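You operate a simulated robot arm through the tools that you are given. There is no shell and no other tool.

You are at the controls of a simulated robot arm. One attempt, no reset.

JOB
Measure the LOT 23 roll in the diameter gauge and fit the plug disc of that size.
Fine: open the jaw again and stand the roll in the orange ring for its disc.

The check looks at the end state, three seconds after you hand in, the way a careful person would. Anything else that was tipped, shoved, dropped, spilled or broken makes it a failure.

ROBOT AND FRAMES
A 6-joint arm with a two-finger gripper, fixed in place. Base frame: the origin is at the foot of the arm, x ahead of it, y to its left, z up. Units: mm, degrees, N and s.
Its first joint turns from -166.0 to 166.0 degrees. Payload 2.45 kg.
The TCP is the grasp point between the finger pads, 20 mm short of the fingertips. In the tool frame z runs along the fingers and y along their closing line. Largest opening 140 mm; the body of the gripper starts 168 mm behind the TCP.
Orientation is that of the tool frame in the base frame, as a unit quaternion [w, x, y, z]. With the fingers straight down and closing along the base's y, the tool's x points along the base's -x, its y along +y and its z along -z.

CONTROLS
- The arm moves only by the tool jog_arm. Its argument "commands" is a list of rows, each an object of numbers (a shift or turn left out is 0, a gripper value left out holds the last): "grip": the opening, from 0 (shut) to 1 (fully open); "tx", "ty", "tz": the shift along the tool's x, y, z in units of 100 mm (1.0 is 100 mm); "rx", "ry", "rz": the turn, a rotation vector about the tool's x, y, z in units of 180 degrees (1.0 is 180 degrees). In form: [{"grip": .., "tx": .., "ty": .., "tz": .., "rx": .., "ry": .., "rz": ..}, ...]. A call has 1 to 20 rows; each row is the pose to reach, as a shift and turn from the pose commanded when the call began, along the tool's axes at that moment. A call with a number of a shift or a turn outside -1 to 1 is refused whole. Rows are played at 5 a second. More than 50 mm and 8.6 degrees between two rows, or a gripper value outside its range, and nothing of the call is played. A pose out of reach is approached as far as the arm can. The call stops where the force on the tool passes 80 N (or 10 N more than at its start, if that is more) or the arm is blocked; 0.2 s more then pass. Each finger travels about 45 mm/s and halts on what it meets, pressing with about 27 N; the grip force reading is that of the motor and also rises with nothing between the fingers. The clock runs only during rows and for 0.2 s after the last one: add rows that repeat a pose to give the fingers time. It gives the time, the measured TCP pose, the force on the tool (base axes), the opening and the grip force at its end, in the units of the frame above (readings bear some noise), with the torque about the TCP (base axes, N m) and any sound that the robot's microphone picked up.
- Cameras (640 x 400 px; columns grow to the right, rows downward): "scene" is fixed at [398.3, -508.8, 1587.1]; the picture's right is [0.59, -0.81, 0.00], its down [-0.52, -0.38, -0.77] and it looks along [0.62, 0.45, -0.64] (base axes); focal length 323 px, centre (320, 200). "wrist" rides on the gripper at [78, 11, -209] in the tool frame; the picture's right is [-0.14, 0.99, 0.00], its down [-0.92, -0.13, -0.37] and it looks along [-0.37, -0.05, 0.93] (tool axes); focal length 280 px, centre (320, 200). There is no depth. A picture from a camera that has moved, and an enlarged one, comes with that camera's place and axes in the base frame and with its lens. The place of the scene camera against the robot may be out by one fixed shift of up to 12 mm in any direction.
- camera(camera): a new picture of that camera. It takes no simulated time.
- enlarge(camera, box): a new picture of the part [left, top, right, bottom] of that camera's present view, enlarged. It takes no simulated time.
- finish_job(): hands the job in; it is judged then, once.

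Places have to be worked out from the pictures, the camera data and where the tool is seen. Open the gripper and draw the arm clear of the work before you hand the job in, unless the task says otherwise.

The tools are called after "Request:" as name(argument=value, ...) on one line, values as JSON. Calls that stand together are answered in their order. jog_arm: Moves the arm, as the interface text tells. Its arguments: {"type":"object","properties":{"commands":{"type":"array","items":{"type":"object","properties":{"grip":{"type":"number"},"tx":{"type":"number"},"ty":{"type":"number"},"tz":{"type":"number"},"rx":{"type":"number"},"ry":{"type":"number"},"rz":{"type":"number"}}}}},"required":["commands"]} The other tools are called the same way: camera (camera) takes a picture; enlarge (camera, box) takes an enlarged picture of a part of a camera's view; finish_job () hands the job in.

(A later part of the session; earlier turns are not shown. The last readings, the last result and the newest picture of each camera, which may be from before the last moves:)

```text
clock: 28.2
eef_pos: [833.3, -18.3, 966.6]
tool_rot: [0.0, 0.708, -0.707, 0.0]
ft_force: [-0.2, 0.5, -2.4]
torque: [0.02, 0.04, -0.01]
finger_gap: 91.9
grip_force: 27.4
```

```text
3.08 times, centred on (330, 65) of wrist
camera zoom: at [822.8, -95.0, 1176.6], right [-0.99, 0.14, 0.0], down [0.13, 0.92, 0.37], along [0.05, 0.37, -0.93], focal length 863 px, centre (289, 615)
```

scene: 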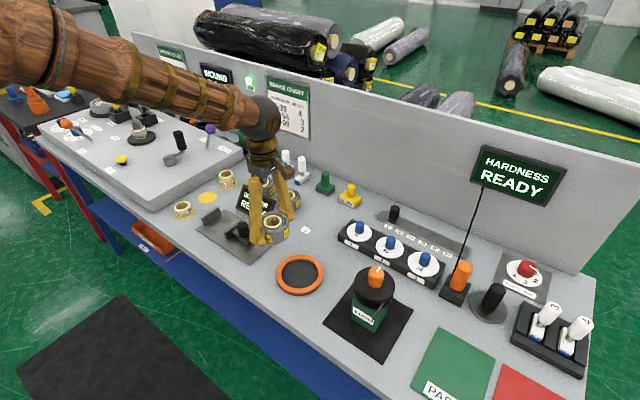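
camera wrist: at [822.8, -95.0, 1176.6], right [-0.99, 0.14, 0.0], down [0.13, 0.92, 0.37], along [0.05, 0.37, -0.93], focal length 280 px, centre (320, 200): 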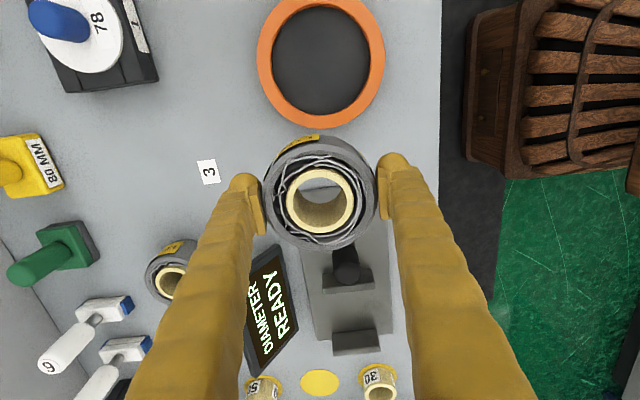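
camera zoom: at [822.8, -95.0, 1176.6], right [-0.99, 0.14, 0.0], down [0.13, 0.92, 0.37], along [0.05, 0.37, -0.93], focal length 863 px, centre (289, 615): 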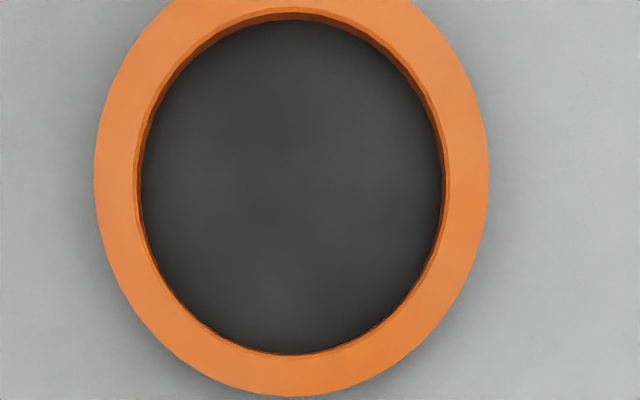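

The ring's inner opening measures about 103 mm, so the fingers can't go down beside the roll inside it; I need to know the ring's height. I'll enlarge the ring and gauge from the scene camera.

Request:
enlarge(camera="scene", box=[268, 248, 332, 300])

Request:
enlarge(camera="scene", box=[190, 200, 280, 270])

```text
7.69 times, centred on (300, 274) of scene
camera zoom: at [398.3, -508.8, 1587.1], right [0.59, -0.81, 0.0], down [-0.52, -0.38, -0.77], along [0.62, 0.45, -0.64], focal length 2481 px, centre (474, -369)
```

zoom: 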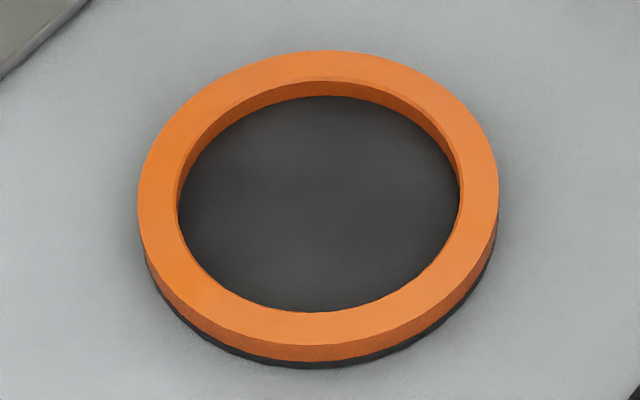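

```text
5.71 times, centred on (235, 235) of scene
camera zoom: at [398.3, -508.8, 1587.1], right [0.59, -0.81, 0.0], down [-0.52, -0.38, -0.77], along [0.62, 0.45, -0.64], focal length 1843 px, centre (806, 0)
```

zoom: 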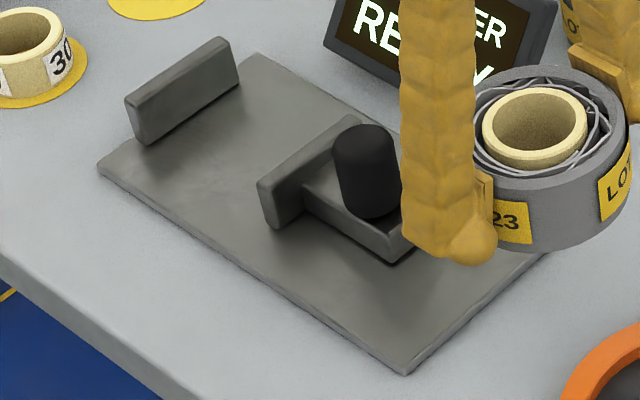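

The ring's wall stands about 10 mm above a floor some 4 mm above the table, so the roll can go in with the tips just above the wall. The jaws' inner faces are at y≈156 and y≈257, with x from 786 to 856, so I'll carry the roll to (815, 206), staying high.

Request:
jog_arm(commands=[{"tx": -0.08, "ty": 0.02}, {"tx": -0.22, "ty": 0.05}, {"tx": -0.4, "ty": 0.1}, {"tx": -0.6, "ty": 0.15}, {"tx": -0.8, "ty": 0.2}, {"tx": -0.95, "ty": 0.21}, {"tx": -1.0, "ty": 0.21}, {"tx": -1.0, "ty": 0.21}])

Request:
jog_arm(commands=[{"tx": -0.08}, {"tx": -0.22}, {"tx": -0.4}, {"tx": -0.6}, {"tx": -0.8}, {"tx": -0.95}, {"tx": -1.0}, {"tx": -1.0}])

Request:
camera(camera="wrist")

Request:
enlarge(camera="scene", box=[160, 150, 320, 270])

```text
clock: 30.0
eef_pos: [813.5, 81.7, 967.6]
tool_rot: [0.0, -0.707, 0.707, 0.0]
ft_force: [1.2, 0.4, -2.8]
torque: [0.0, -0.03, -0.02]
finger_gap: 92.0
grip_force: 26.6
```

```text
clock: 31.8
eef_pos: [814.4, 181.9, 966.8]
tool_rot: [0.0, 0.707, -0.707, 0.001]
ft_force: [0.1, 0.5, -2.0]
torque: [0.0, 0.02, -0.02]
finger_gap: 92.0
grip_force: 26.9
```

```text
taken
camera wrist: at [801.6, 106.0, 1176.9], right [-0.99, 0.14, 0.0], down [0.13, 0.92, 0.37], along [0.05, 0.37, -0.93], focal length 280 px, centre (320, 200)
```

wrist: 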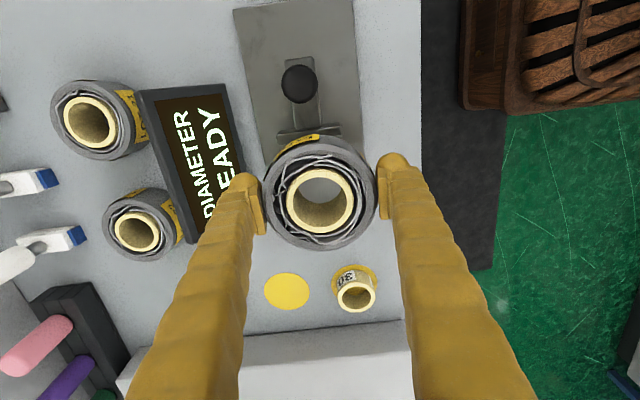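

```text
3.33 times, centred on (240, 210) of scene
camera zoom: at [398.3, -508.8, 1587.1], right [0.59, -0.81, 0.0], down [-0.52, -0.38, -0.77], along [0.62, 0.45, -0.64], focal length 1075 px, centre (587, 167)
```

zoom: 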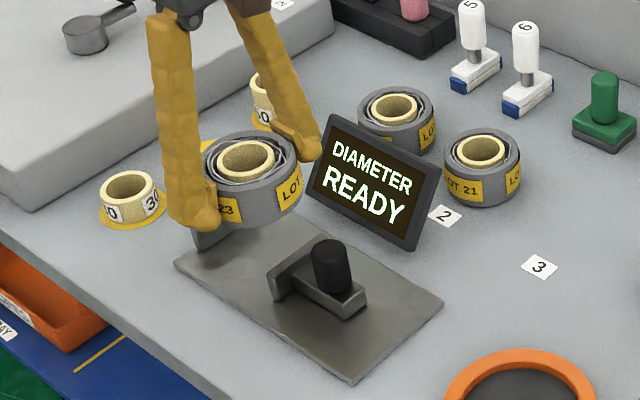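

The roll hovers between the jaws' ends. I'll shift the last 24 mm in +y and check alignment before descending.

Request:
jog_arm(commands=[{"tx": -0.06}, {"tx": -0.14}, {"tx": -0.2}, {"tx": -0.245}, {"tx": -0.245, "tz": 0.15}, {"tx": -0.245, "tz": 0.3}, {"tx": -0.245, "tz": 0.4}, {"tx": -0.245, "tz": 0.4}])

Request:
camera(camera="wrist")

Request:
enlarge(camera="scene", box=[180, 170, 280, 250])

```text
clock: 33.6
eef_pos: [815.8, 207.1, 926.7]
tool_rot: [0.0, 0.707, -0.707, 0.0]
ft_force: [-0.2, 0.0, -2.2]
torque: [0.0, 0.01, 0.0]
finger_gap: 91.9
grip_force: 27.5
```

```text
taken
camera wrist: at [803.0, 130.5, 1136.8], right [-0.99, 0.14, 0.0], down [0.13, 0.92, 0.37], along [0.05, 0.37, -0.93], focal length 280 px, centre (320, 200)
```

wrist: 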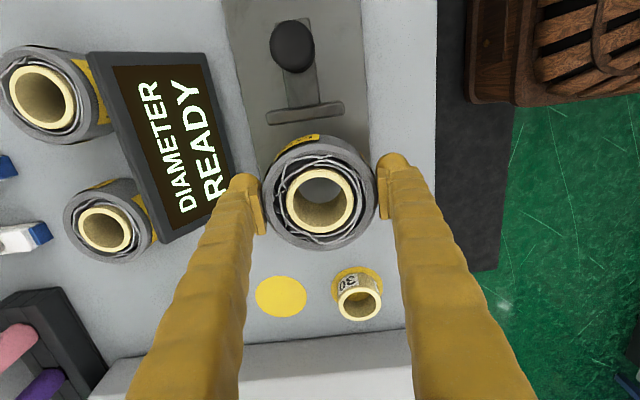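

```text
5.00 times, centred on (230, 210) of scene
camera zoom: at [398.3, -508.8, 1587.1], right [0.59, -0.81, 0.0], down [-0.52, -0.38, -0.77], along [0.62, 0.45, -0.64], focal length 1613 px, centre (770, 150)
```

zoom: 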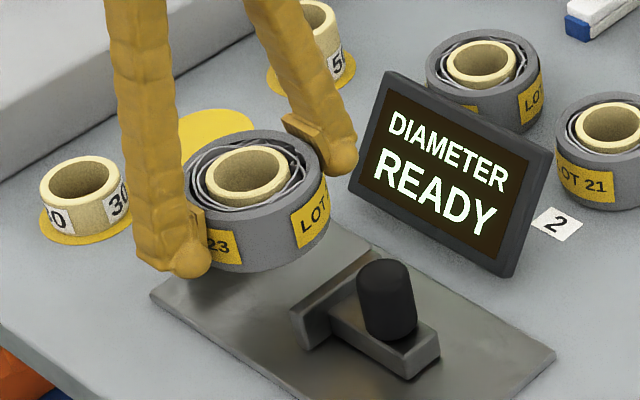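

The alignment looks good: the roll spans y≈161–253 between jaws at 155 and 257. I'll descend in stages and watch the force.

Request:
jog_arm(commands=[{"tz": 0.06}, {"tz": 0.14}, {"tz": 0.22}, {"tz": 0.3}, {"tz": 0.38}, {"tz": 0.42}, {"tz": 0.42}])

Request:
camera(camera="wrist")

Request:
enlarge(camera="scene", box=[180, 170, 280, 250])

```text
clock: 35.2
eef_pos: [814.6, 207.7, 884.7]
tool_rot: [0.0, 0.707, -0.707, 0.001]
ft_force: [0.0, -0.6, -2.0]
torque: [0.02, 0.01, 0.01]
finger_gap: 91.7
grip_force: 26.9
```

```text
taken
camera wrist: at [802.4, 129.6, 1093.8], right [-0.99, 0.14, 0.0], down [0.13, 0.92, 0.37], along [0.05, 0.37, -0.93], focal length 280 px, centre (320, 200)
```

wrist: 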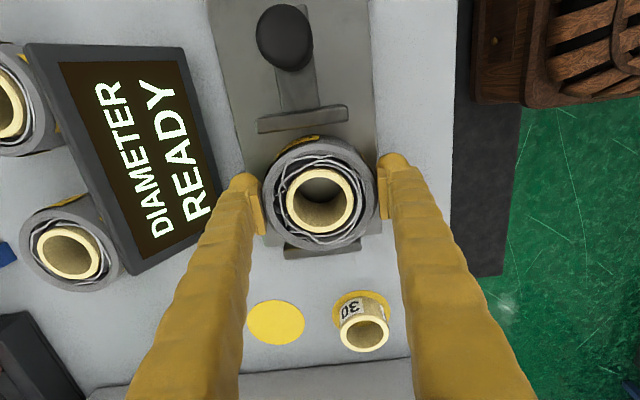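

```text
5.00 times, centred on (230, 210) of scene
camera zoom: at [398.3, -508.8, 1587.1], right [0.59, -0.81, 0.0], down [-0.52, -0.38, -0.77], along [0.62, 0.45, -0.64], focal length 1613 px, centre (770, 150)
```

zoom: 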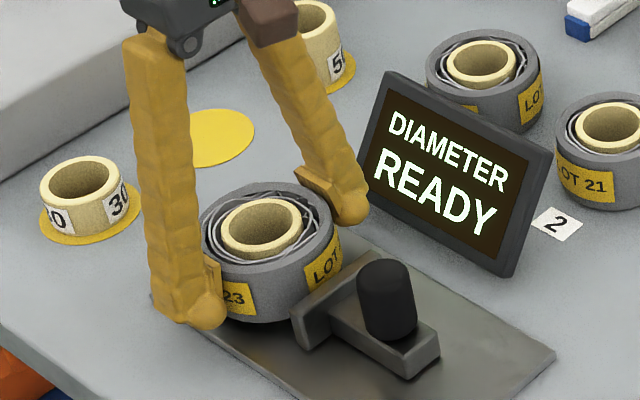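

Nothing touches yet and the roll is dropping between the jaws with clear gaps on both sides. I'll lower another 8 mm, then feel for the plate in small steps.

Request:
jog_arm(commands=[{"tz": 0.03}, {"tz": 0.06}, {"tz": 0.08}, {"tz": 0.09}, {"tz": 0.09}])

Request:
jog_arm(commands=[{"tz": 0.01}, {"tz": 0.02}, {"tz": 0.02}])

```text
clock: 36.4
eef_pos: [814.0, 208.2, 878.7]
tool_rot: [0.0, 0.707, -0.707, 0.0]
ft_force: [-27.1, 5.9, 57.1]
torque: [-0.17, 0.63, -0.13]
finger_gap: 91.7
grip_force: 26.6
```

```text
clock: 37.2
eef_pos: [815.3, 206.7, 876.2]
tool_rot: [-0.001, 0.707, -0.707, 0.001]
ft_force: [-15.2, 11.6, 55.0]
torque: [-0.28, 0.09, -0.09]
finger_gap: 93.0
grip_force: 26.9
```

The roll has met something, with 55 N upward, sooner than I expected. I'll back off a little at once and look.

Request:
jog_arm(commands=[{"tz": -0.02}, {"tz": -0.03}, {"tz": -0.03}])

Request:
camera(camera="wrist")

Request:
enlarge(camera="scene", box=[180, 170, 280, 250])

```text
clock: 38.0
eef_pos: [815.7, 206.6, 877.1]
tool_rot: [0.001, 0.707, -0.707, 0.0]
ft_force: [0.4, 0.2, -3.2]
torque: [0.02, 0.01, -0.02]
finger_gap: 93.0
grip_force: 27.5
```

```text
taken
camera wrist: at [803.3, 129.7, 1086.0], right [-0.99, 0.14, 0.0], down [0.13, 0.92, 0.37], along [0.05, 0.36, -0.93], focal length 280 px, centre (320, 200)
```

wrist: 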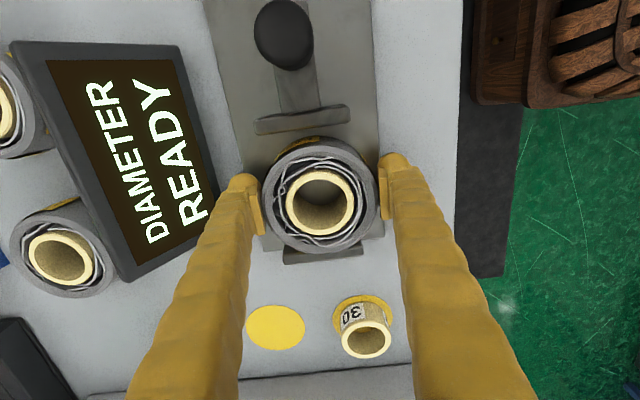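

```text
5.00 times, centred on (230, 210) of scene
camera zoom: at [398.3, -508.8, 1587.1], right [0.59, -0.81, 0.0], down [-0.52, -0.38, -0.77], along [0.62, 0.45, -0.64], focal length 1613 px, centre (770, 150)
```

zoom: 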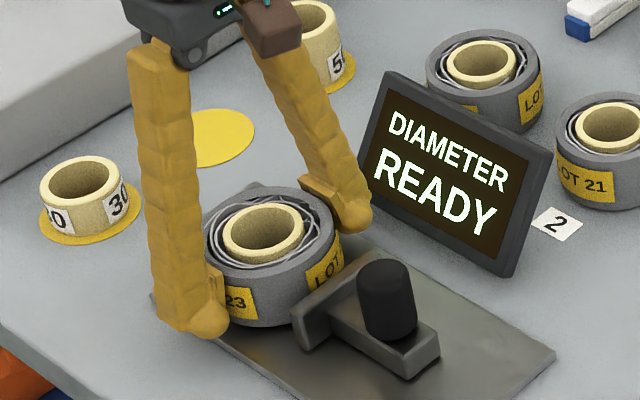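

Free again with only the roll's weight; the roll sits right over the plate between the jaws. I lower 1 mm to make light contact.

Request:
jog_arm(commands=[{"tz": 0.005}, {"tz": 0.01}, {"tz": 0.01}])

```text
clock: 38.8
eef_pos: [815.6, 206.6, 876.2]
tool_rot: [0.0, -0.707, 0.707, 0.0]
ft_force: [0.3, 0.1, -3.4]
torque: [-0.01, -0.02, 0.0]
finger_gap: 93.3
grip_force: 27.4
```

Still hanging. Another 1 mm.

Request:
jog_arm(commands=[{"tz": 0.005}, {"tz": 0.01}, {"tz": 0.01}])

```text
clock: 39.6
eef_pos: [814.8, 206.0, 874.8]
tool_rot: [0.0, 0.707, -0.707, 0.0]
ft_force: [-2.5, 3.3, 6.7]
torque: [-0.24, 0.02, -0.11]
finger_gap: 93.0
grip_force: 27.2
```

Light contact (about 7 N up) — the roll is standing on the plate. I open the fingers moderately to release it.

Request:
jog_arm(commands=[{"grip": 0.7}, {"grip": 0.75}, {"grip": 0.8}, {"grip": 0.8}, {"grip": 0.8}])

Request:
camera(camera="wrist")

Request:
enlarge(camera="scene", box=[180, 170, 280, 250])

```text
clock: 40.8
eef_pos: [814.9, 206.3, 875.1]
tool_rot: [0.0, 0.707, -0.707, 0.0]
ft_force: [0.3, -0.3, -0.4]
torque: [-0.01, 0.01, -0.01]
finger_gap: 111.9
grip_force: 0.0
```

```text
taken
camera wrist: at [802.7, 129.3, 1084.1], right [-0.99, 0.14, 0.0], down [0.13, 0.92, 0.37], along [0.05, 0.37, -0.93], focal length 280 px, centre (320, 200)
```

wrist: 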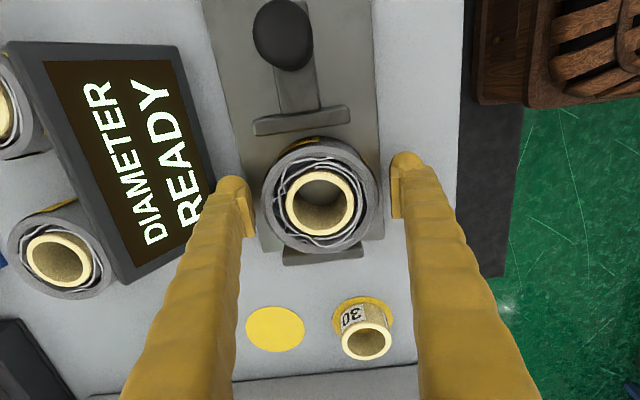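

```text
5.00 times, centred on (230, 210) of scene
camera zoom: at [398.3, -508.8, 1587.1], right [0.59, -0.81, 0.0], down [-0.52, -0.38, -0.77], along [0.62, 0.45, -0.64], focal length 1613 px, centre (770, 150)
```

zoom: 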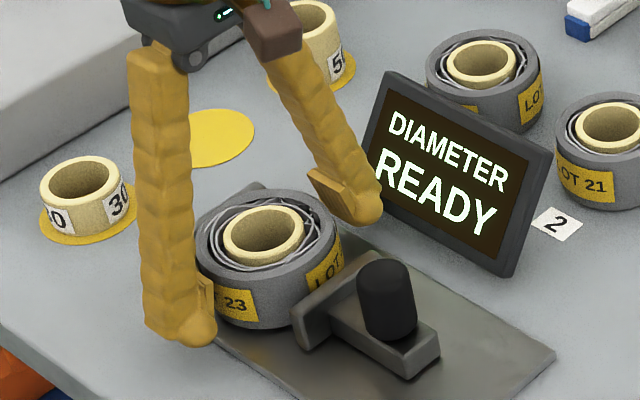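

The roll stands free on the plate between the jaws. I'll raise straight up, then move over the black jaw knob, which I place at about (821, 100) with its top near z 912.

Request:
jog_arm(commands=[{"tz": -0.1}, {"tz": -0.3}, {"tz": -0.5}, {"tz": -0.75}, {"tz": -1.0}, {"tz": -1.0}])

Request:
camera(camera="wrist")

Request:
enlarge(camera="scene", box=[180, 170, 280, 250])

```text
clock: 42.2
eef_pos: [814.3, 206.6, 974.6]
tool_rot: [0.0, 0.707, -0.707, 0.0]
ft_force: [0.6, -0.3, -0.4]
torque: [0.01, 0.01, 0.01]
finger_gap: 112.0
grip_force: 0.1
```

```text
taken
camera wrist: at [802.3, 128.3, 1184.3], right [-0.99, 0.14, 0.0], down [0.13, 0.92, 0.37], along [0.05, 0.37, -0.93], focal length 280 px, centre (320, 200)
```

wrist: 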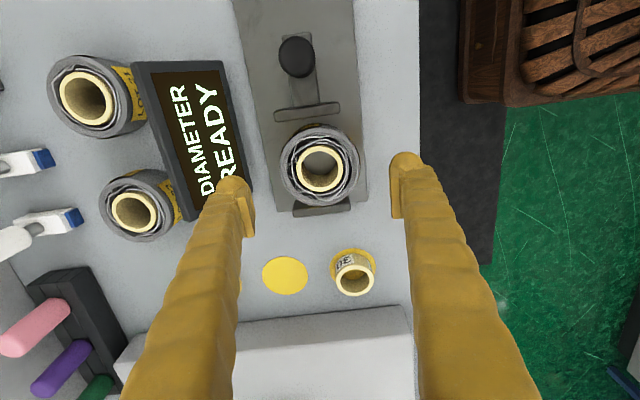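

```text
5.00 times, centred on (230, 210) of scene
camera zoom: at [398.3, -508.8, 1587.1], right [0.59, -0.81, 0.0], down [-0.52, -0.38, -0.77], along [0.62, 0.45, -0.64], focal length 1613 px, centre (770, 150)
```

zoom: 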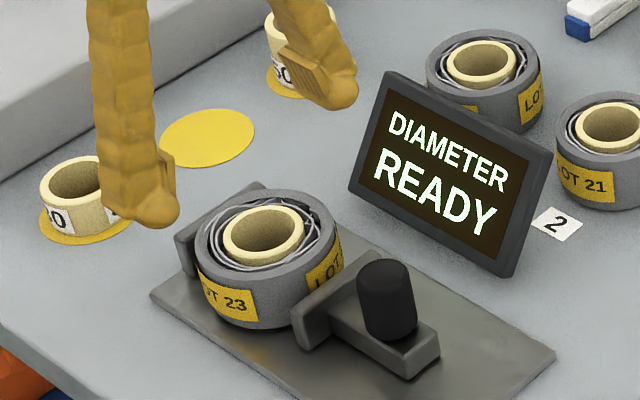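

The roll stands upright between the jaws. I'll move over to the knob, narrowing the fingers on the way.

Request:
jog_arm(commands=[{"tx": 0.15, "ty": -0.02, "grip": 0.6}, {"tx": 0.4, "ty": -0.04, "grip": 0.45}, {"tx": 0.65, "ty": -0.06, "grip": 0.45}, {"tx": 0.9, "ty": -0.06, "grip": 0.45}, {"tx": 1.0, "ty": -0.06, "grip": 0.45}, {"tx": 1.0, "ty": -0.06, "grip": 0.45}])

Request:
camera(camera="wrist")

Request:
enlarge(camera="wrist", box=[240, 120, 400, 220])

```text
clock: 43.6
eef_pos: [821.7, 105.7, 974.7]
tool_rot: [0.0, -0.707, 0.707, 0.0]
ft_force: [0.2, 0.0, -0.2]
torque: [0.0, 0.02, 0.03]
finger_gap: 63.1
grip_force: 0.0
```

```text
taken
camera wrist: at [810.3, 28.7, 1183.7], right [-0.99, 0.14, 0.0], down [0.13, 0.92, 0.37], along [0.05, 0.37, -0.93], focal length 280 px, centre (320, 200)
```

wrist: 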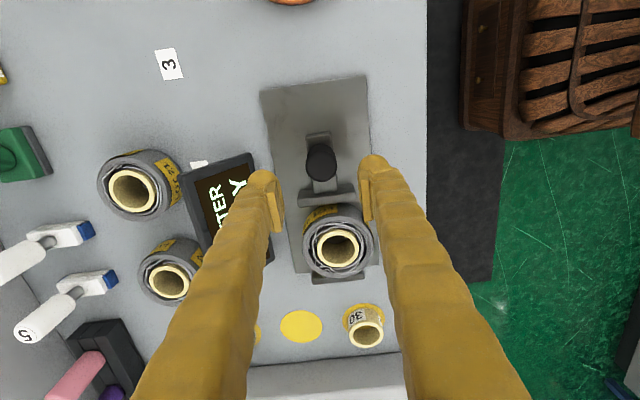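

```text
4.00 times, centred on (320, 170) of wrist
camera zoom: at [810.3, 28.7, 1183.7], right [-0.99, 0.14, 0.0], down [0.13, 0.92, 0.37], along [0.05, 0.37, -0.93], focal length 1122 px, centre (320, 320)
```

zoom: 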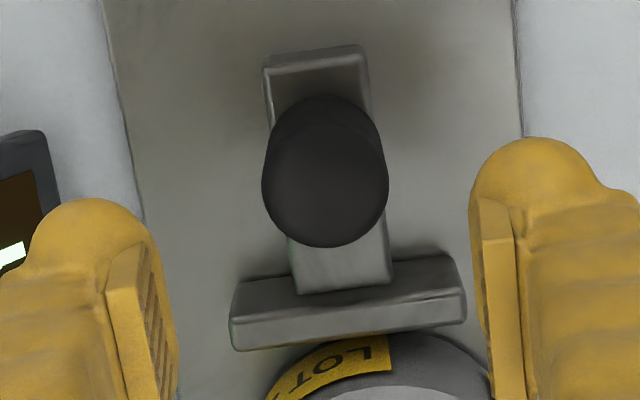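

The knob's centre is near (819, 101) with a diameter of about 31 mm, and both fingers straddle it. I'll adjust a few mm and descend to TCP z≈893 so the tips stay above its bracket.

Request:
jog_arm(commands=[{"tx": 0.056, "ty": 0.02, "tz": 0.2}, {"tx": 0.056, "ty": 0.02, "tz": 0.45}, {"tx": 0.056, "ty": 0.02, "tz": 0.65}, {"tx": 0.056, "ty": 0.02, "tz": 0.8}, {"tx": 0.056, "ty": 0.02, "tz": 0.8}])

Request:
camera(camera="wrist")

Request:
enlarge(camera="scene", box=[180, 170, 280, 250])

```text
clock: 44.8
eef_pos: [818.5, 101.7, 892.6]
tool_rot: [0.0, -0.707, 0.707, 0.0]
ft_force: [0.4, -0.1, -0.1]
torque: [-0.01, 0.03, 0.0]
finger_gap: 63.2
grip_force: 0.0
```

```text
taken
camera wrist: at [805.7, 24.5, 1102.7], right [-0.99, 0.14, 0.0], down [0.13, 0.92, 0.37], along [0.05, 0.37, -0.93], focal length 280 px, centre (320, 200)
```

wrist: 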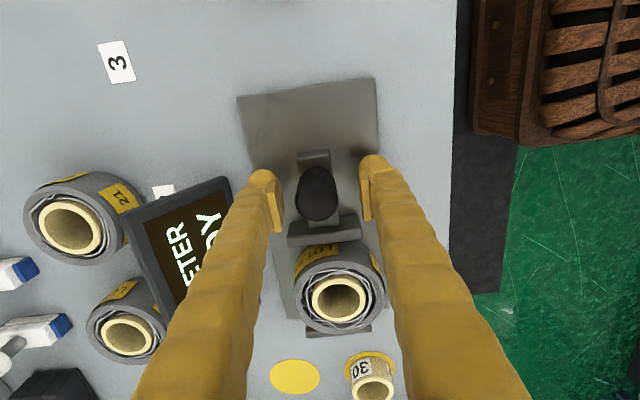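

```text
5.00 times, centred on (230, 210) of scene
camera zoom: at [398.3, -508.8, 1587.1], right [0.59, -0.81, 0.0], down [-0.52, -0.38, -0.77], along [0.62, 0.45, -0.64], focal length 1613 px, centre (770, 150)
```

zoom: 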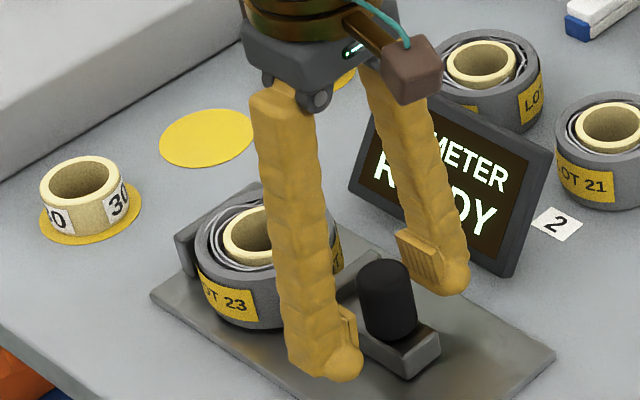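

Both fingers straddle the knob above the bracket, clear of the display. I close on the knob.

Request:
jog_arm(commands=[{"grip": 0.3}, {"grip": 0.2}, {"grip": 0.1}, {"grip": 0.0}, {"grip": 0.0}])

Request:
camera(camera="wrist")

```text
clock: 46.0
eef_pos: [820.6, 101.7, 893.5]
tool_rot: [-0.001, 0.707, -0.707, 0.001]
ft_force: [47.9, 0.1, -18.2]
torque: [0.03, -0.34, 0.15]
finger_gap: 30.9
grip_force: 39.5
```

```text
taken
camera wrist: at [807.1, 24.4, 1102.8], right [-0.99, 0.14, 0.0], down [0.13, 0.92, 0.37], along [0.05, 0.37, -0.93], focal length 280 px, centre (320, 200)
```

wrist: 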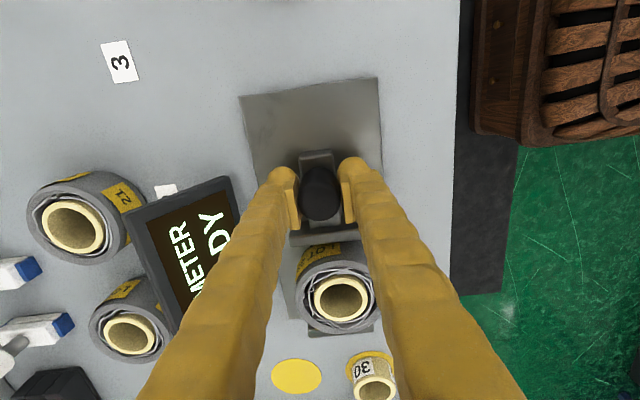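

The knob is gripped (30.9 mm), but about 48 N sideways shows my TCP is roughly 2 mm short of the knob's axis in x. I'll relieve that by moving +2 mm in x.

Request:
jog_arm(commands=[{"ty": -0.01}, {"ty": -0.02}, {"ty": -0.02}])

```text
clock: 46.8
eef_pos: [819.7, 101.1, 892.9]
tool_rot: [0.001, 0.707, -0.707, 0.0]
ft_force: [14.4, 3.8, -5.8]
torque: [0.03, -0.07, 0.07]
finger_gap: 30.7
grip_force: 45.4
```

That nearly zeroed it. One more 0.8 mm, then I push the jaw toward the roll in 1–2 mm steps.

Request:
jog_arm(commands=[{"ty": -0.008}, {"ty": -0.008}, {"ty": -0.008, "tx": -0.01}, {"ty": -0.008, "tx": -0.02}, {"ty": -0.008, "tx": -0.03}, {"ty": -0.008, "tx": -0.03}])

Request:
enlarge(camera="scene", box=[180, 170, 280, 250])

```text
clock: 48.2
eef_pos: [820.1, 104.5, 894.0]
tool_rot: [0.001, 0.707, -0.707, -0.001]
ft_force: [-61.1, -0.1, 12.2]
torque: [-0.02, 0.68, -0.14]
finger_gap: 30.3
grip_force: 45.3
```

```text
5.00 times, centred on (230, 210) of scene
camera zoom: at [398.3, -508.8, 1587.1], right [0.59, -0.81, 0.0], down [-0.52, -0.38, -0.77], along [0.62, 0.45, -0.64], focal length 1613 px, centre (770, 150)
```

zoom: 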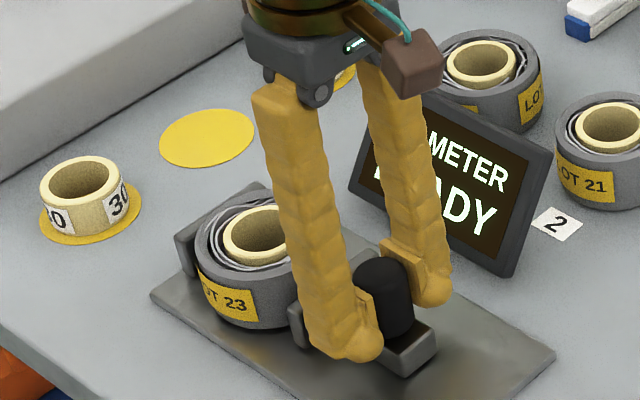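

The x load swung to -61 N, so I overshot; I'll go back half a millimetre in x. y moved about 3 mm with little resistance.

Request:
jog_arm(commands=[{"ty": 0.003}, {"ty": 0.006}, {"ty": 0.006}])

```text
clock: 49.0
eef_pos: [820.6, 105.3, 894.5]
tool_rot: [0.0, -0.707, 0.708, 0.001]
ft_force: [-49.7, -0.4, -15.1]
torque: [0.04, 0.4, -0.13]
finger_gap: 30.7
grip_force: 45.0
```

Request:
jog_arm(commands=[{"ty": 0.004}, {"ty": 0.008}, {"ty": 0.008}])

```text
clock: 49.8
eef_pos: [820.0, 105.3, 893.3]
tool_rot: [0.001, 0.707, -0.707, 0.0]
ft_force: [-37.8, 0.7, -39.4]
torque: [0.06, 0.22, -0.09]
finger_gap: 30.4
grip_force: 45.3
```

Internal clamping stresses are building up between the fingers and the knob. I'll open slightly to release them and re-centre.

Request:
jog_arm(commands=[{"grip": 0.3}, {"grip": 0.4}, {"grip": 0.4}, {"grip": 0.4}])

Request:
enlarge(camera="wrist", box=[240, 140, 400, 240])

Request:
enlarge(camera="scene", box=[180, 170, 280, 250])

```text
clock: 50.8
eef_pos: [820.9, 105.2, 894.9]
tool_rot: [0.0, -0.707, 0.707, 0.0]
ft_force: [0.8, 0.6, 0.2]
torque: [0.02, -0.03, 0.0]
finger_gap: 56.0
grip_force: 0.1
```

```text
4.00 times, centred on (320, 190) of wrist
camera zoom: at [808.8, 27.3, 1104.4], right [-0.99, 0.14, 0.0], down [0.13, 0.92, 0.37], along [0.05, 0.37, -0.93], focal length 1122 px, centre (320, 240)
```

zoom: 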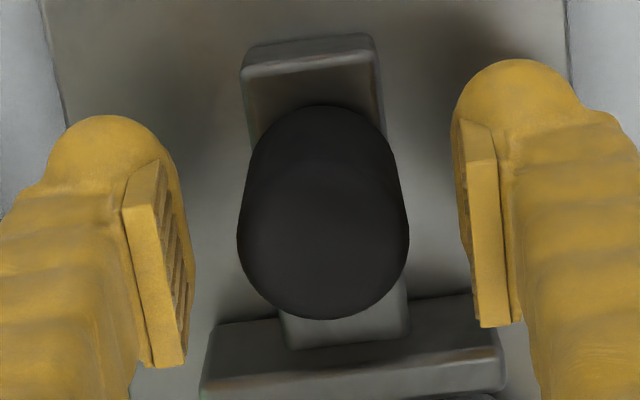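

```text
5.00 times, centred on (230, 210) of scene
camera zoom: at [398.3, -508.8, 1587.1], right [0.59, -0.81, 0.0], down [-0.52, -0.38, -0.77], along [0.62, 0.45, -0.64], focal length 1613 px, centre (770, 150)
```

zoom: 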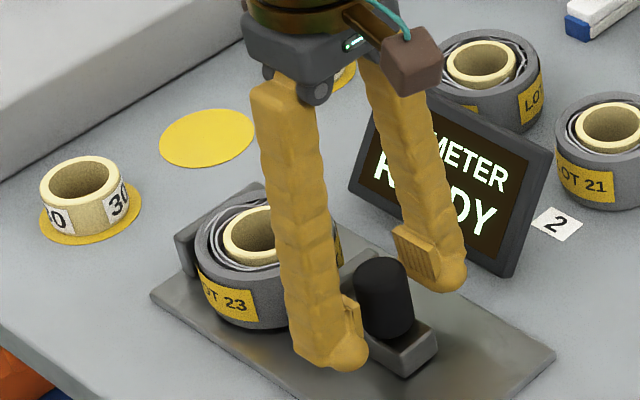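

The knob has moved only a millimetre or two, and x-side clamping is awkward. A cleaner way is to turn the gripper so the fingers lie on the knob's ±y sides and push without clamping, so I raise clear first and rotate back by 90°.

Request:
jog_arm(commands=[{"tz": -0.15}, {"tz": -0.35}, {"tz": -0.55}, {"tz": -0.65}, {"tz": -0.65}])

Request:
jog_arm(commands=[{"rz": 0.042}, {"rz": 0.084}, {"rz": 0.126}, {"rz": 0.168}, {"rz": 0.21}, {"rz": 0.252}, {"rz": 0.294}, {"rz": 0.336}, {"rz": 0.378}, {"rz": 0.42}, {"rz": 0.462}, {"rz": 0.5}, {"rz": 0.5}])

Request:
camera(camera="wrist")

Request:
enlarge(camera="wrist", box=[240, 110, 480, 260])

```text
clock: 52.0
eef_pos: [819.3, 105.6, 961.1]
tool_rot: [0.001, 0.707, -0.707, 0.001]
ft_force: [0.3, -0.3, -0.9]
torque: [0.01, 0.0, 0.0]
finger_gap: 56.2
grip_force: 0.2
```

```text
clock: 54.8
eef_pos: [820.6, 104.9, 960.1]
tool_rot: [0.0, 0.001, 1.0, 0.001]
ft_force: [0.6, 0.4, 0.0]
torque: [-0.01, -0.01, -0.01]
finger_gap: 56.0
grip_force: 0.1
```

```text
taken
camera wrist: at [741.0, 116.3, 1169.1], right [0.14, 0.99, 0.0], down [0.92, -0.13, 0.37], along [0.37, -0.05, -0.93], focal length 280 px, centre (320, 200)
```

wrist: 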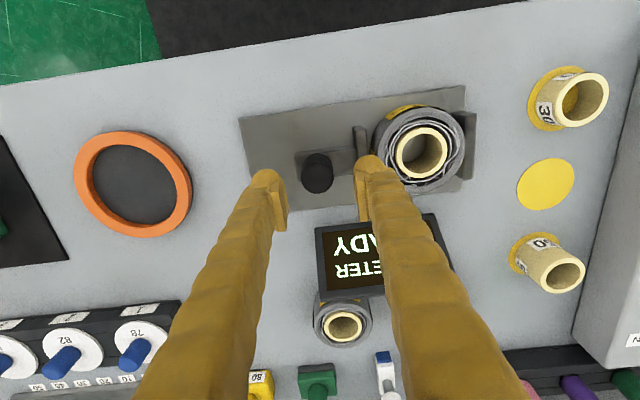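

```text
2.67 times, centred on (360, 185) of wrist
camera zoom: at [741.0, 116.3, 1169.1], right [0.14, 0.99, 0.0], down [0.92, -0.13, 0.37], along [0.37, -0.05, -0.93], focal length 748 px, centre (213, 240)
```

zoom: 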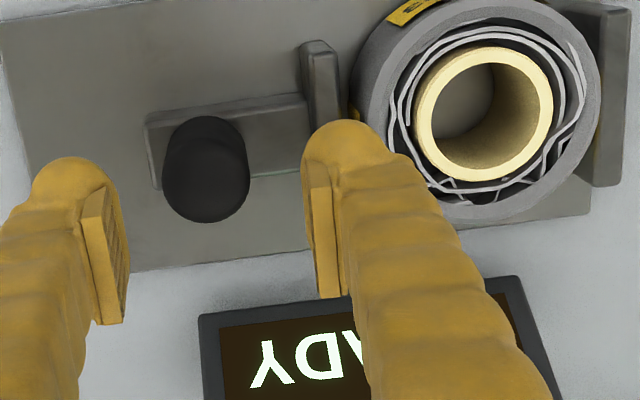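

From this side the knob is at about (819, 102.5), with room for a finger between it and the jaw. I'll close to a 42 mm gap, centre on it, and descend around it.

Request:
jog_arm(commands=[{"tx": 0.01, "ty": -0.024, "grip": 0.3}, {"tx": 0.01, "ty": -0.024, "grip": 0.3}, {"tx": 0.01, "ty": -0.024, "tz": 0.15}, {"tx": 0.01, "ty": -0.024, "tz": 0.3}, {"tx": 0.01, "ty": -0.024, "tz": 0.3}])

Request:
camera(camera="wrist")

Request:
enlarge(camera="wrist", box=[240, 110, 480, 260])

Request:
enlarge(camera="scene", box=[180, 170, 280, 250])

```text
clock: 56.0
eef_pos: [819.2, 100.9, 929.3]
tool_rot: [0.001, 0.0, 1.0, 0.0]
ft_force: [0.3, -0.3, 0.0]
torque: [0.0, 0.02, 0.01]
finger_gap: 41.9
grip_force: 0.1
```

```text
taken
camera wrist: at [740.4, 113.7, 1138.8], right [0.14, 0.99, 0.0], down [0.92, -0.13, 0.37], along [0.37, -0.05, -0.93], focal length 280 px, centre (320, 200)
```

wrist: 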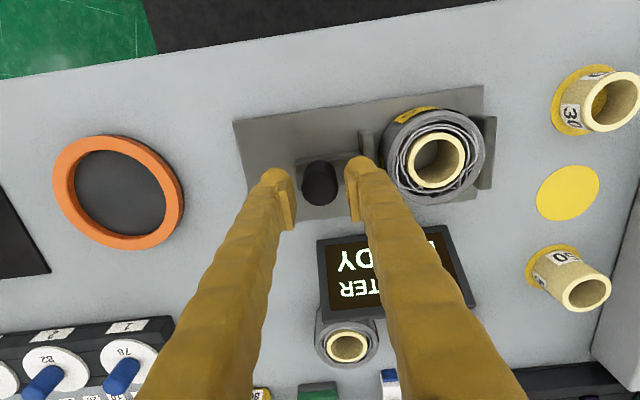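

```text
2.67 times, centred on (360, 185) of wrist
camera zoom: at [740.4, 113.7, 1138.8], right [0.14, 0.99, 0.0], down [0.92, -0.13, 0.37], along [0.37, -0.05, -0.93], focal length 748 px, centre (213, 240)
```

zoom: 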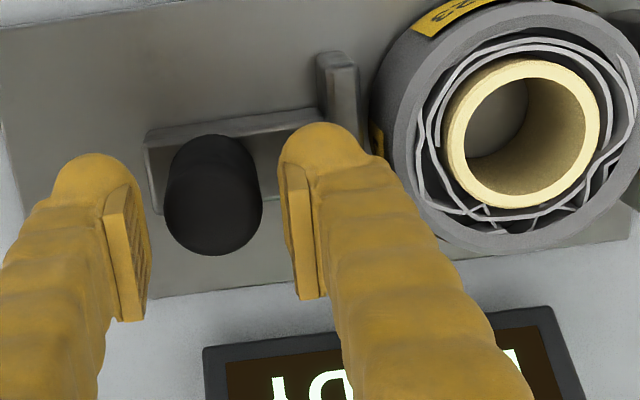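

```text
5.00 times, centred on (230, 210) of scene
camera zoom: at [398.3, -508.8, 1587.1], right [0.59, -0.81, 0.0], down [-0.52, -0.38, -0.77], along [0.62, 0.45, -0.64], focal length 1613 px, centre (770, 150)
```

zoom: 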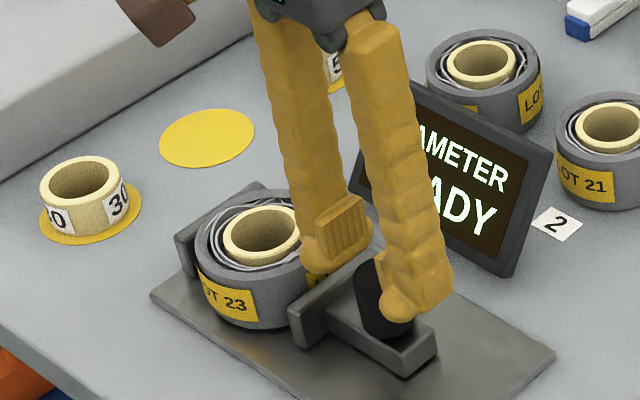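

The knob is centred between the fingers. I'll descend to TCP z≈894.

Request:
jog_arm(commands=[{"tz": 0.1}, {"tz": 0.2}, {"tz": 0.3}, {"tz": 0.36}, {"tz": 0.36}])

Request:
enlarge(camera="wrist", box=[240, 110, 480, 260])

Request:
enlarge(camera="scene", box=[180, 170, 280, 250])

```text
clock: 57.2
eef_pos: [819.3, 100.9, 894.3]
tool_rot: [0.0, -0.001, 1.0, 0.0]
ft_force: [0.0, 0.1, 0.1]
torque: [-0.02, -0.02, -0.02]
finger_gap: 42.1
grip_force: 0.0
```

```text
2.67 times, centred on (360, 185) of wrist
camera zoom: at [740.7, 113.5, 1103.5], right [0.14, 0.99, 0.0], down [0.92, -0.13, 0.37], along [0.37, -0.05, -0.93], focal length 748 px, centre (213, 240)
```

zoom: 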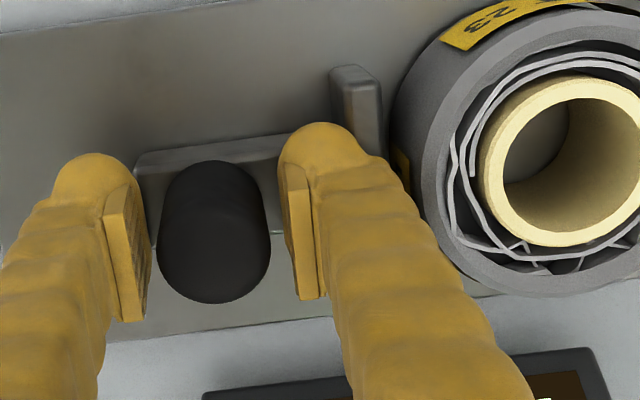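

```text
5.00 times, centred on (230, 210) of scene
camera zoom: at [398.3, -508.8, 1587.1], right [0.59, -0.81, 0.0], down [-0.52, -0.38, -0.77], along [0.62, 0.45, -0.64], focal length 1613 px, centre (770, 150)
```

zoom: 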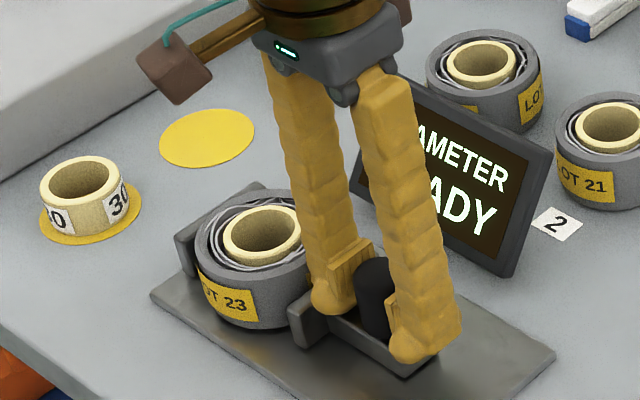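

Both fingers straddle the knob with no contact. Now I push +y in small steps and watch the y force.

Request:
jog_arm(commands=[{"ty": 0.02}, {"ty": 0.04}, {"ty": 0.06}, {"ty": 0.08}, {"ty": 0.08}])

Request:
enlarge(camera="wrist", box=[240, 110, 480, 260])

Request:
enlarge(camera="scene", box=[180, 170, 280, 250])

```text
clock: 58.4
eef_pos: [820.3, 109.5, 893.9]
tool_rot: [0.0, 0.0, 1.0, 0.0]
ft_force: [-0.2, -1.0, -0.1]
torque: [-0.03, 0.01, 0.01]
finger_gap: 41.6
grip_force: 0.1
```

```text
2.67 times, centred on (360, 185) of wrist
camera zoom: at [741.0, 120.9, 1103.3], right [0.14, 0.99, 0.0], down [0.92, -0.13, 0.37], along [0.37, -0.05, -0.93], focal length 748 px, centre (213, 240)
```

zoom: 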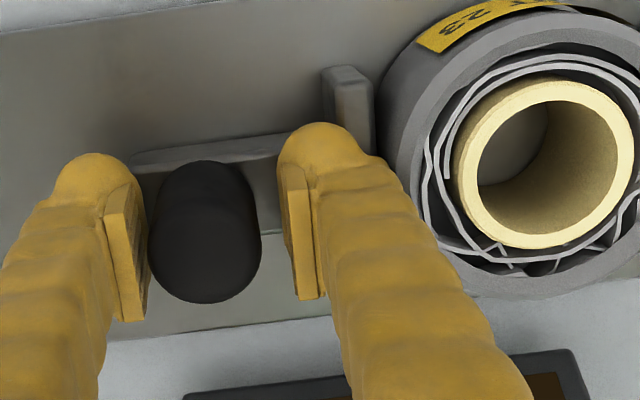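

```text
5.00 times, centred on (230, 210) of scene
camera zoom: at [398.3, -508.8, 1587.1], right [0.59, -0.81, 0.0], down [-0.52, -0.38, -0.77], along [0.62, 0.45, -0.64], focal length 1613 px, centre (770, 150)
```

zoom: 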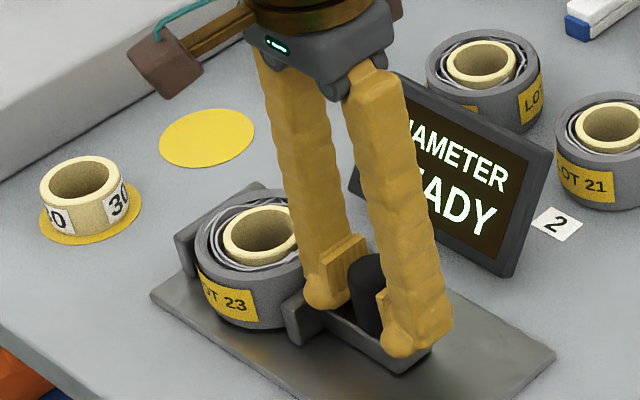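

The left finger now pushes the knob with almost no resistance and the jaw is close to the roll. I'll continue in 1 mm steps.

Request:
jog_arm(commands=[{"ty": 0.01}, {"ty": 0.02}, {"ty": 0.03}, {"ty": 0.03}])

Request:
enlarge(camera="scene", box=[180, 170, 280, 250])

```text
clock: 59.4
eef_pos: [820.6, 112.8, 893.7]
tool_rot: [0.0, 0.001, 1.0, 0.0]
ft_force: [-1.1, -1.0, -0.3]
torque: [-0.02, 0.02, 0.05]
finger_gap: 40.9
grip_force: 0.1
```

```text
5.00 times, centred on (230, 210) of scene
camera zoom: at [398.3, -508.8, 1587.1], right [0.59, -0.81, 0.0], down [-0.52, -0.38, -0.77], along [0.62, 0.45, -0.64], focal length 1613 px, centre (770, 150)
```

zoom: 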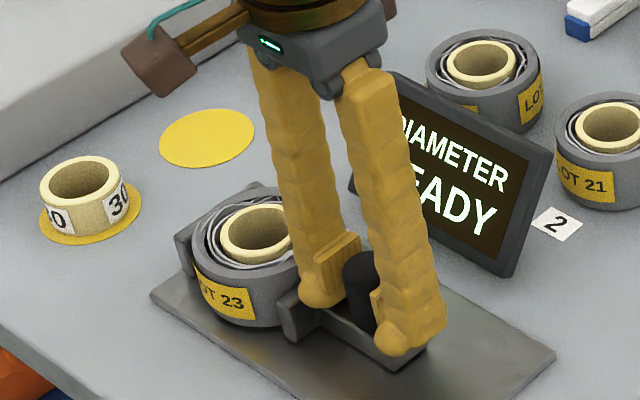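

The jaw seems to have reached the roll and begun sliding it toward the fixed jaw, with low force. I'll carry on in 1 mm steps.

Request:
jog_arm(commands=[{"ty": 0.01}, {"ty": 0.02}, {"ty": 0.03}, {"ty": 0.03}])

Request:
enlarge(camera="scene", box=[180, 170, 280, 250])

```text
clock: 60.4
eef_pos: [819.1, 114.7, 892.5]
tool_rot: [0.0, 0.001, 1.0, 0.001]
ft_force: [0.9, -2.4, -0.2]
torque: [-0.04, -0.01, -0.01]
finger_gap: 40.2
grip_force: 0.1
```

```text
5.00 times, centred on (230, 210) of scene
camera zoom: at [398.3, -508.8, 1587.1], right [0.59, -0.81, 0.0], down [-0.52, -0.38, -0.77], along [0.62, 0.45, -0.64], focal length 1613 px, centre (770, 150)
```

zoom: 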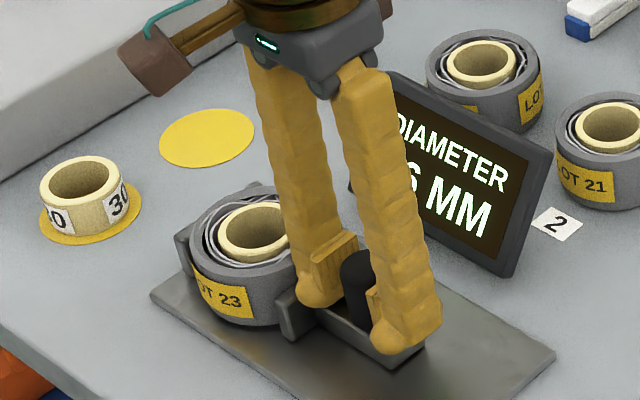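

The display now reads "…6 MM", partly hidden by the finger. I'll read it fully from the wrist camera before touching anything.

Request:
camera(camera="wrist")

Request:
enlarge(camera="wrist", box=[270, 160, 510, 360])

Request:
enlarge(camera="scene", box=[245, 180, 295, 225])

```text
taken
camera wrist: at [739.9, 128.0, 1102.1], right [0.14, 0.99, 0.0], down [0.92, -0.13, 0.37], along [0.37, -0.05, -0.93], focal length 280 px, centre (320, 200)
```

wrist: 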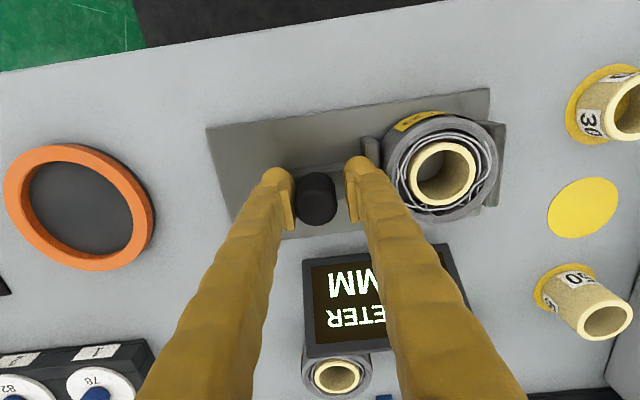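

```text
2.00 times, centred on (390, 260) of wrist
camera zoom: at [739.9, 128.0, 1102.1], right [0.14, 0.99, 0.0], down [0.92, -0.13, 0.37], along [0.37, -0.05, -0.93], focal length 561 px, centre (180, 80)
```

zoom: 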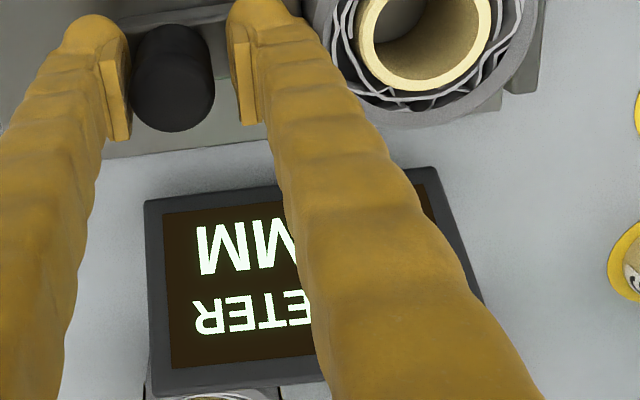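

```text
8.89 times, centred on (270, 202) of scene
camera zoom: at [398.3, -508.8, 1587.1], right [0.59, -0.81, 0.0], down [-0.52, -0.38, -0.77], along [0.62, 0.45, -0.64], focal length 2867 px, centre (764, 178)
```

zoom: 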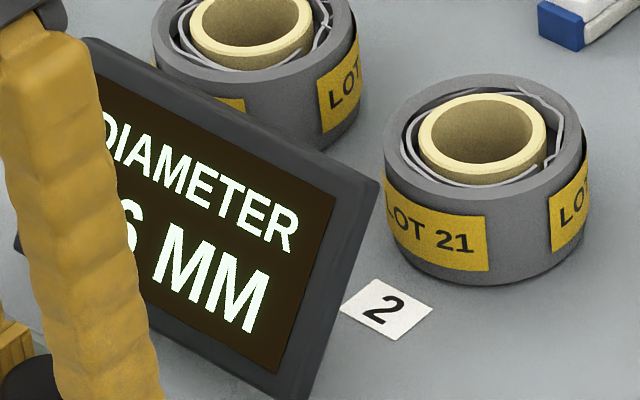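

It ends in 6 (most likely 86). I'll push a touch more to be sure that the jaw is firmly closed, checking that the force rises.

Request:
jog_arm(commands=[{"ty": 0.005}, {"ty": 0.01}, {"ty": 0.015}, {"ty": 0.015}])

Request:
enlarge(camera="scene", box=[180, 170, 280, 250])

```text
clock: 61.4
eef_pos: [819.4, 118.0, 891.7]
tool_rot: [0.0, 0.0, 1.0, -0.001]
ft_force: [-10.5, -18.0, 6.7]
torque: [-0.12, 0.08, 0.1]
finger_gap: 39.0
grip_force: 0.1
```

```text
5.00 times, centred on (230, 210) of scene
camera zoom: at [398.3, -508.8, 1587.1], right [0.59, -0.81, 0.0], down [-0.52, -0.38, -0.77], along [0.62, 0.45, -0.64], focal length 1613 px, centre (770, 150)
```

zoom: 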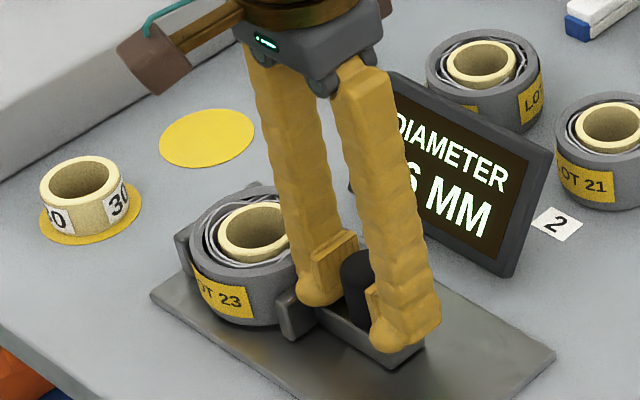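

The reaction rose to 18 N, so the jaw is firmly closed on the roll. I'll back the finger off by 4 mm without touching the knob, then rise to read the display.

Request:
jog_arm(commands=[{"ty": -0.015}, {"ty": -0.03}, {"ty": -0.042}, {"ty": -0.042}])

Request:
jog_arm(commands=[{"tz": -0.15}, {"tz": -0.35}, {"tz": -0.6}, {"tz": -0.8}, {"tz": -1.0}, {"tz": -1.0}])

Request:
enlarge(camera="scene", box=[180, 170, 300, 260])

Request:
camera(camera="wrist")

```text
clock: 62.4
eef_pos: [821.9, 111.7, 894.4]
tool_rot: [0.0, 0.0, 1.0, 0.0]
ft_force: [-0.7, 0.2, 0.4]
torque: [-0.01, -0.01, 0.01]
finger_gap: 42.0
grip_force: 0.0
```

```text
clock: 63.8
eef_pos: [821.1, 112.6, 993.7]
tool_rot: [0.001, 0.0, 1.0, 0.001]
ft_force: [0.0, 0.3, 0.5]
torque: [-0.01, 0.01, 0.0]
finger_gap: 42.1
grip_force: 0.0
```

```text
4.44 times, centred on (240, 215) of scene
camera zoom: at [398.3, -508.8, 1587.1], right [0.59, -0.81, 0.0], down [-0.52, -0.38, -0.77], along [0.62, 0.45, -0.64], focal length 1434 px, centre (676, 133)
```

zoom: 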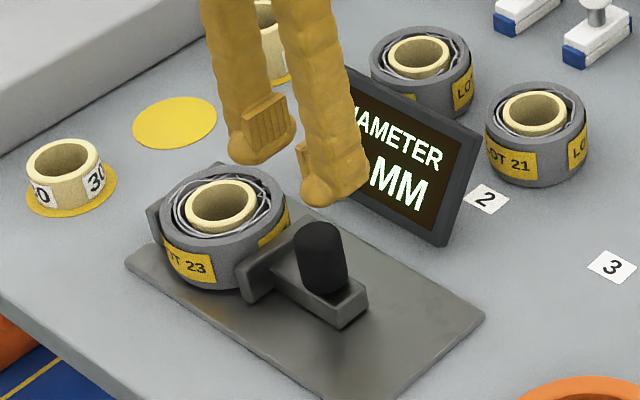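

```text
taken
camera wrist: at [740.3, 124.6, 1203.3], right [0.14, 0.99, 0.0], down [0.92, -0.13, 0.37], along [0.37, -0.05, -0.93], focal length 280 px, centre (320, 200)
```

wrist: 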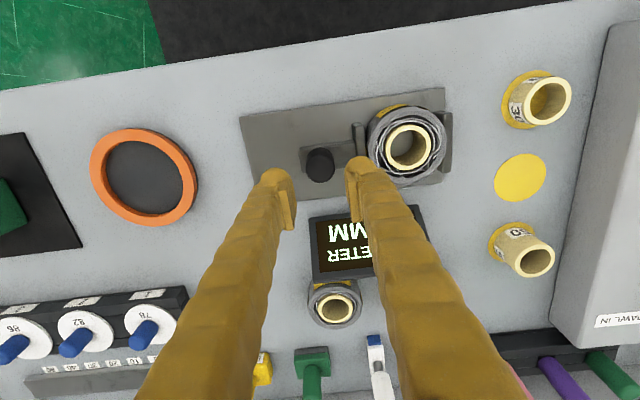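

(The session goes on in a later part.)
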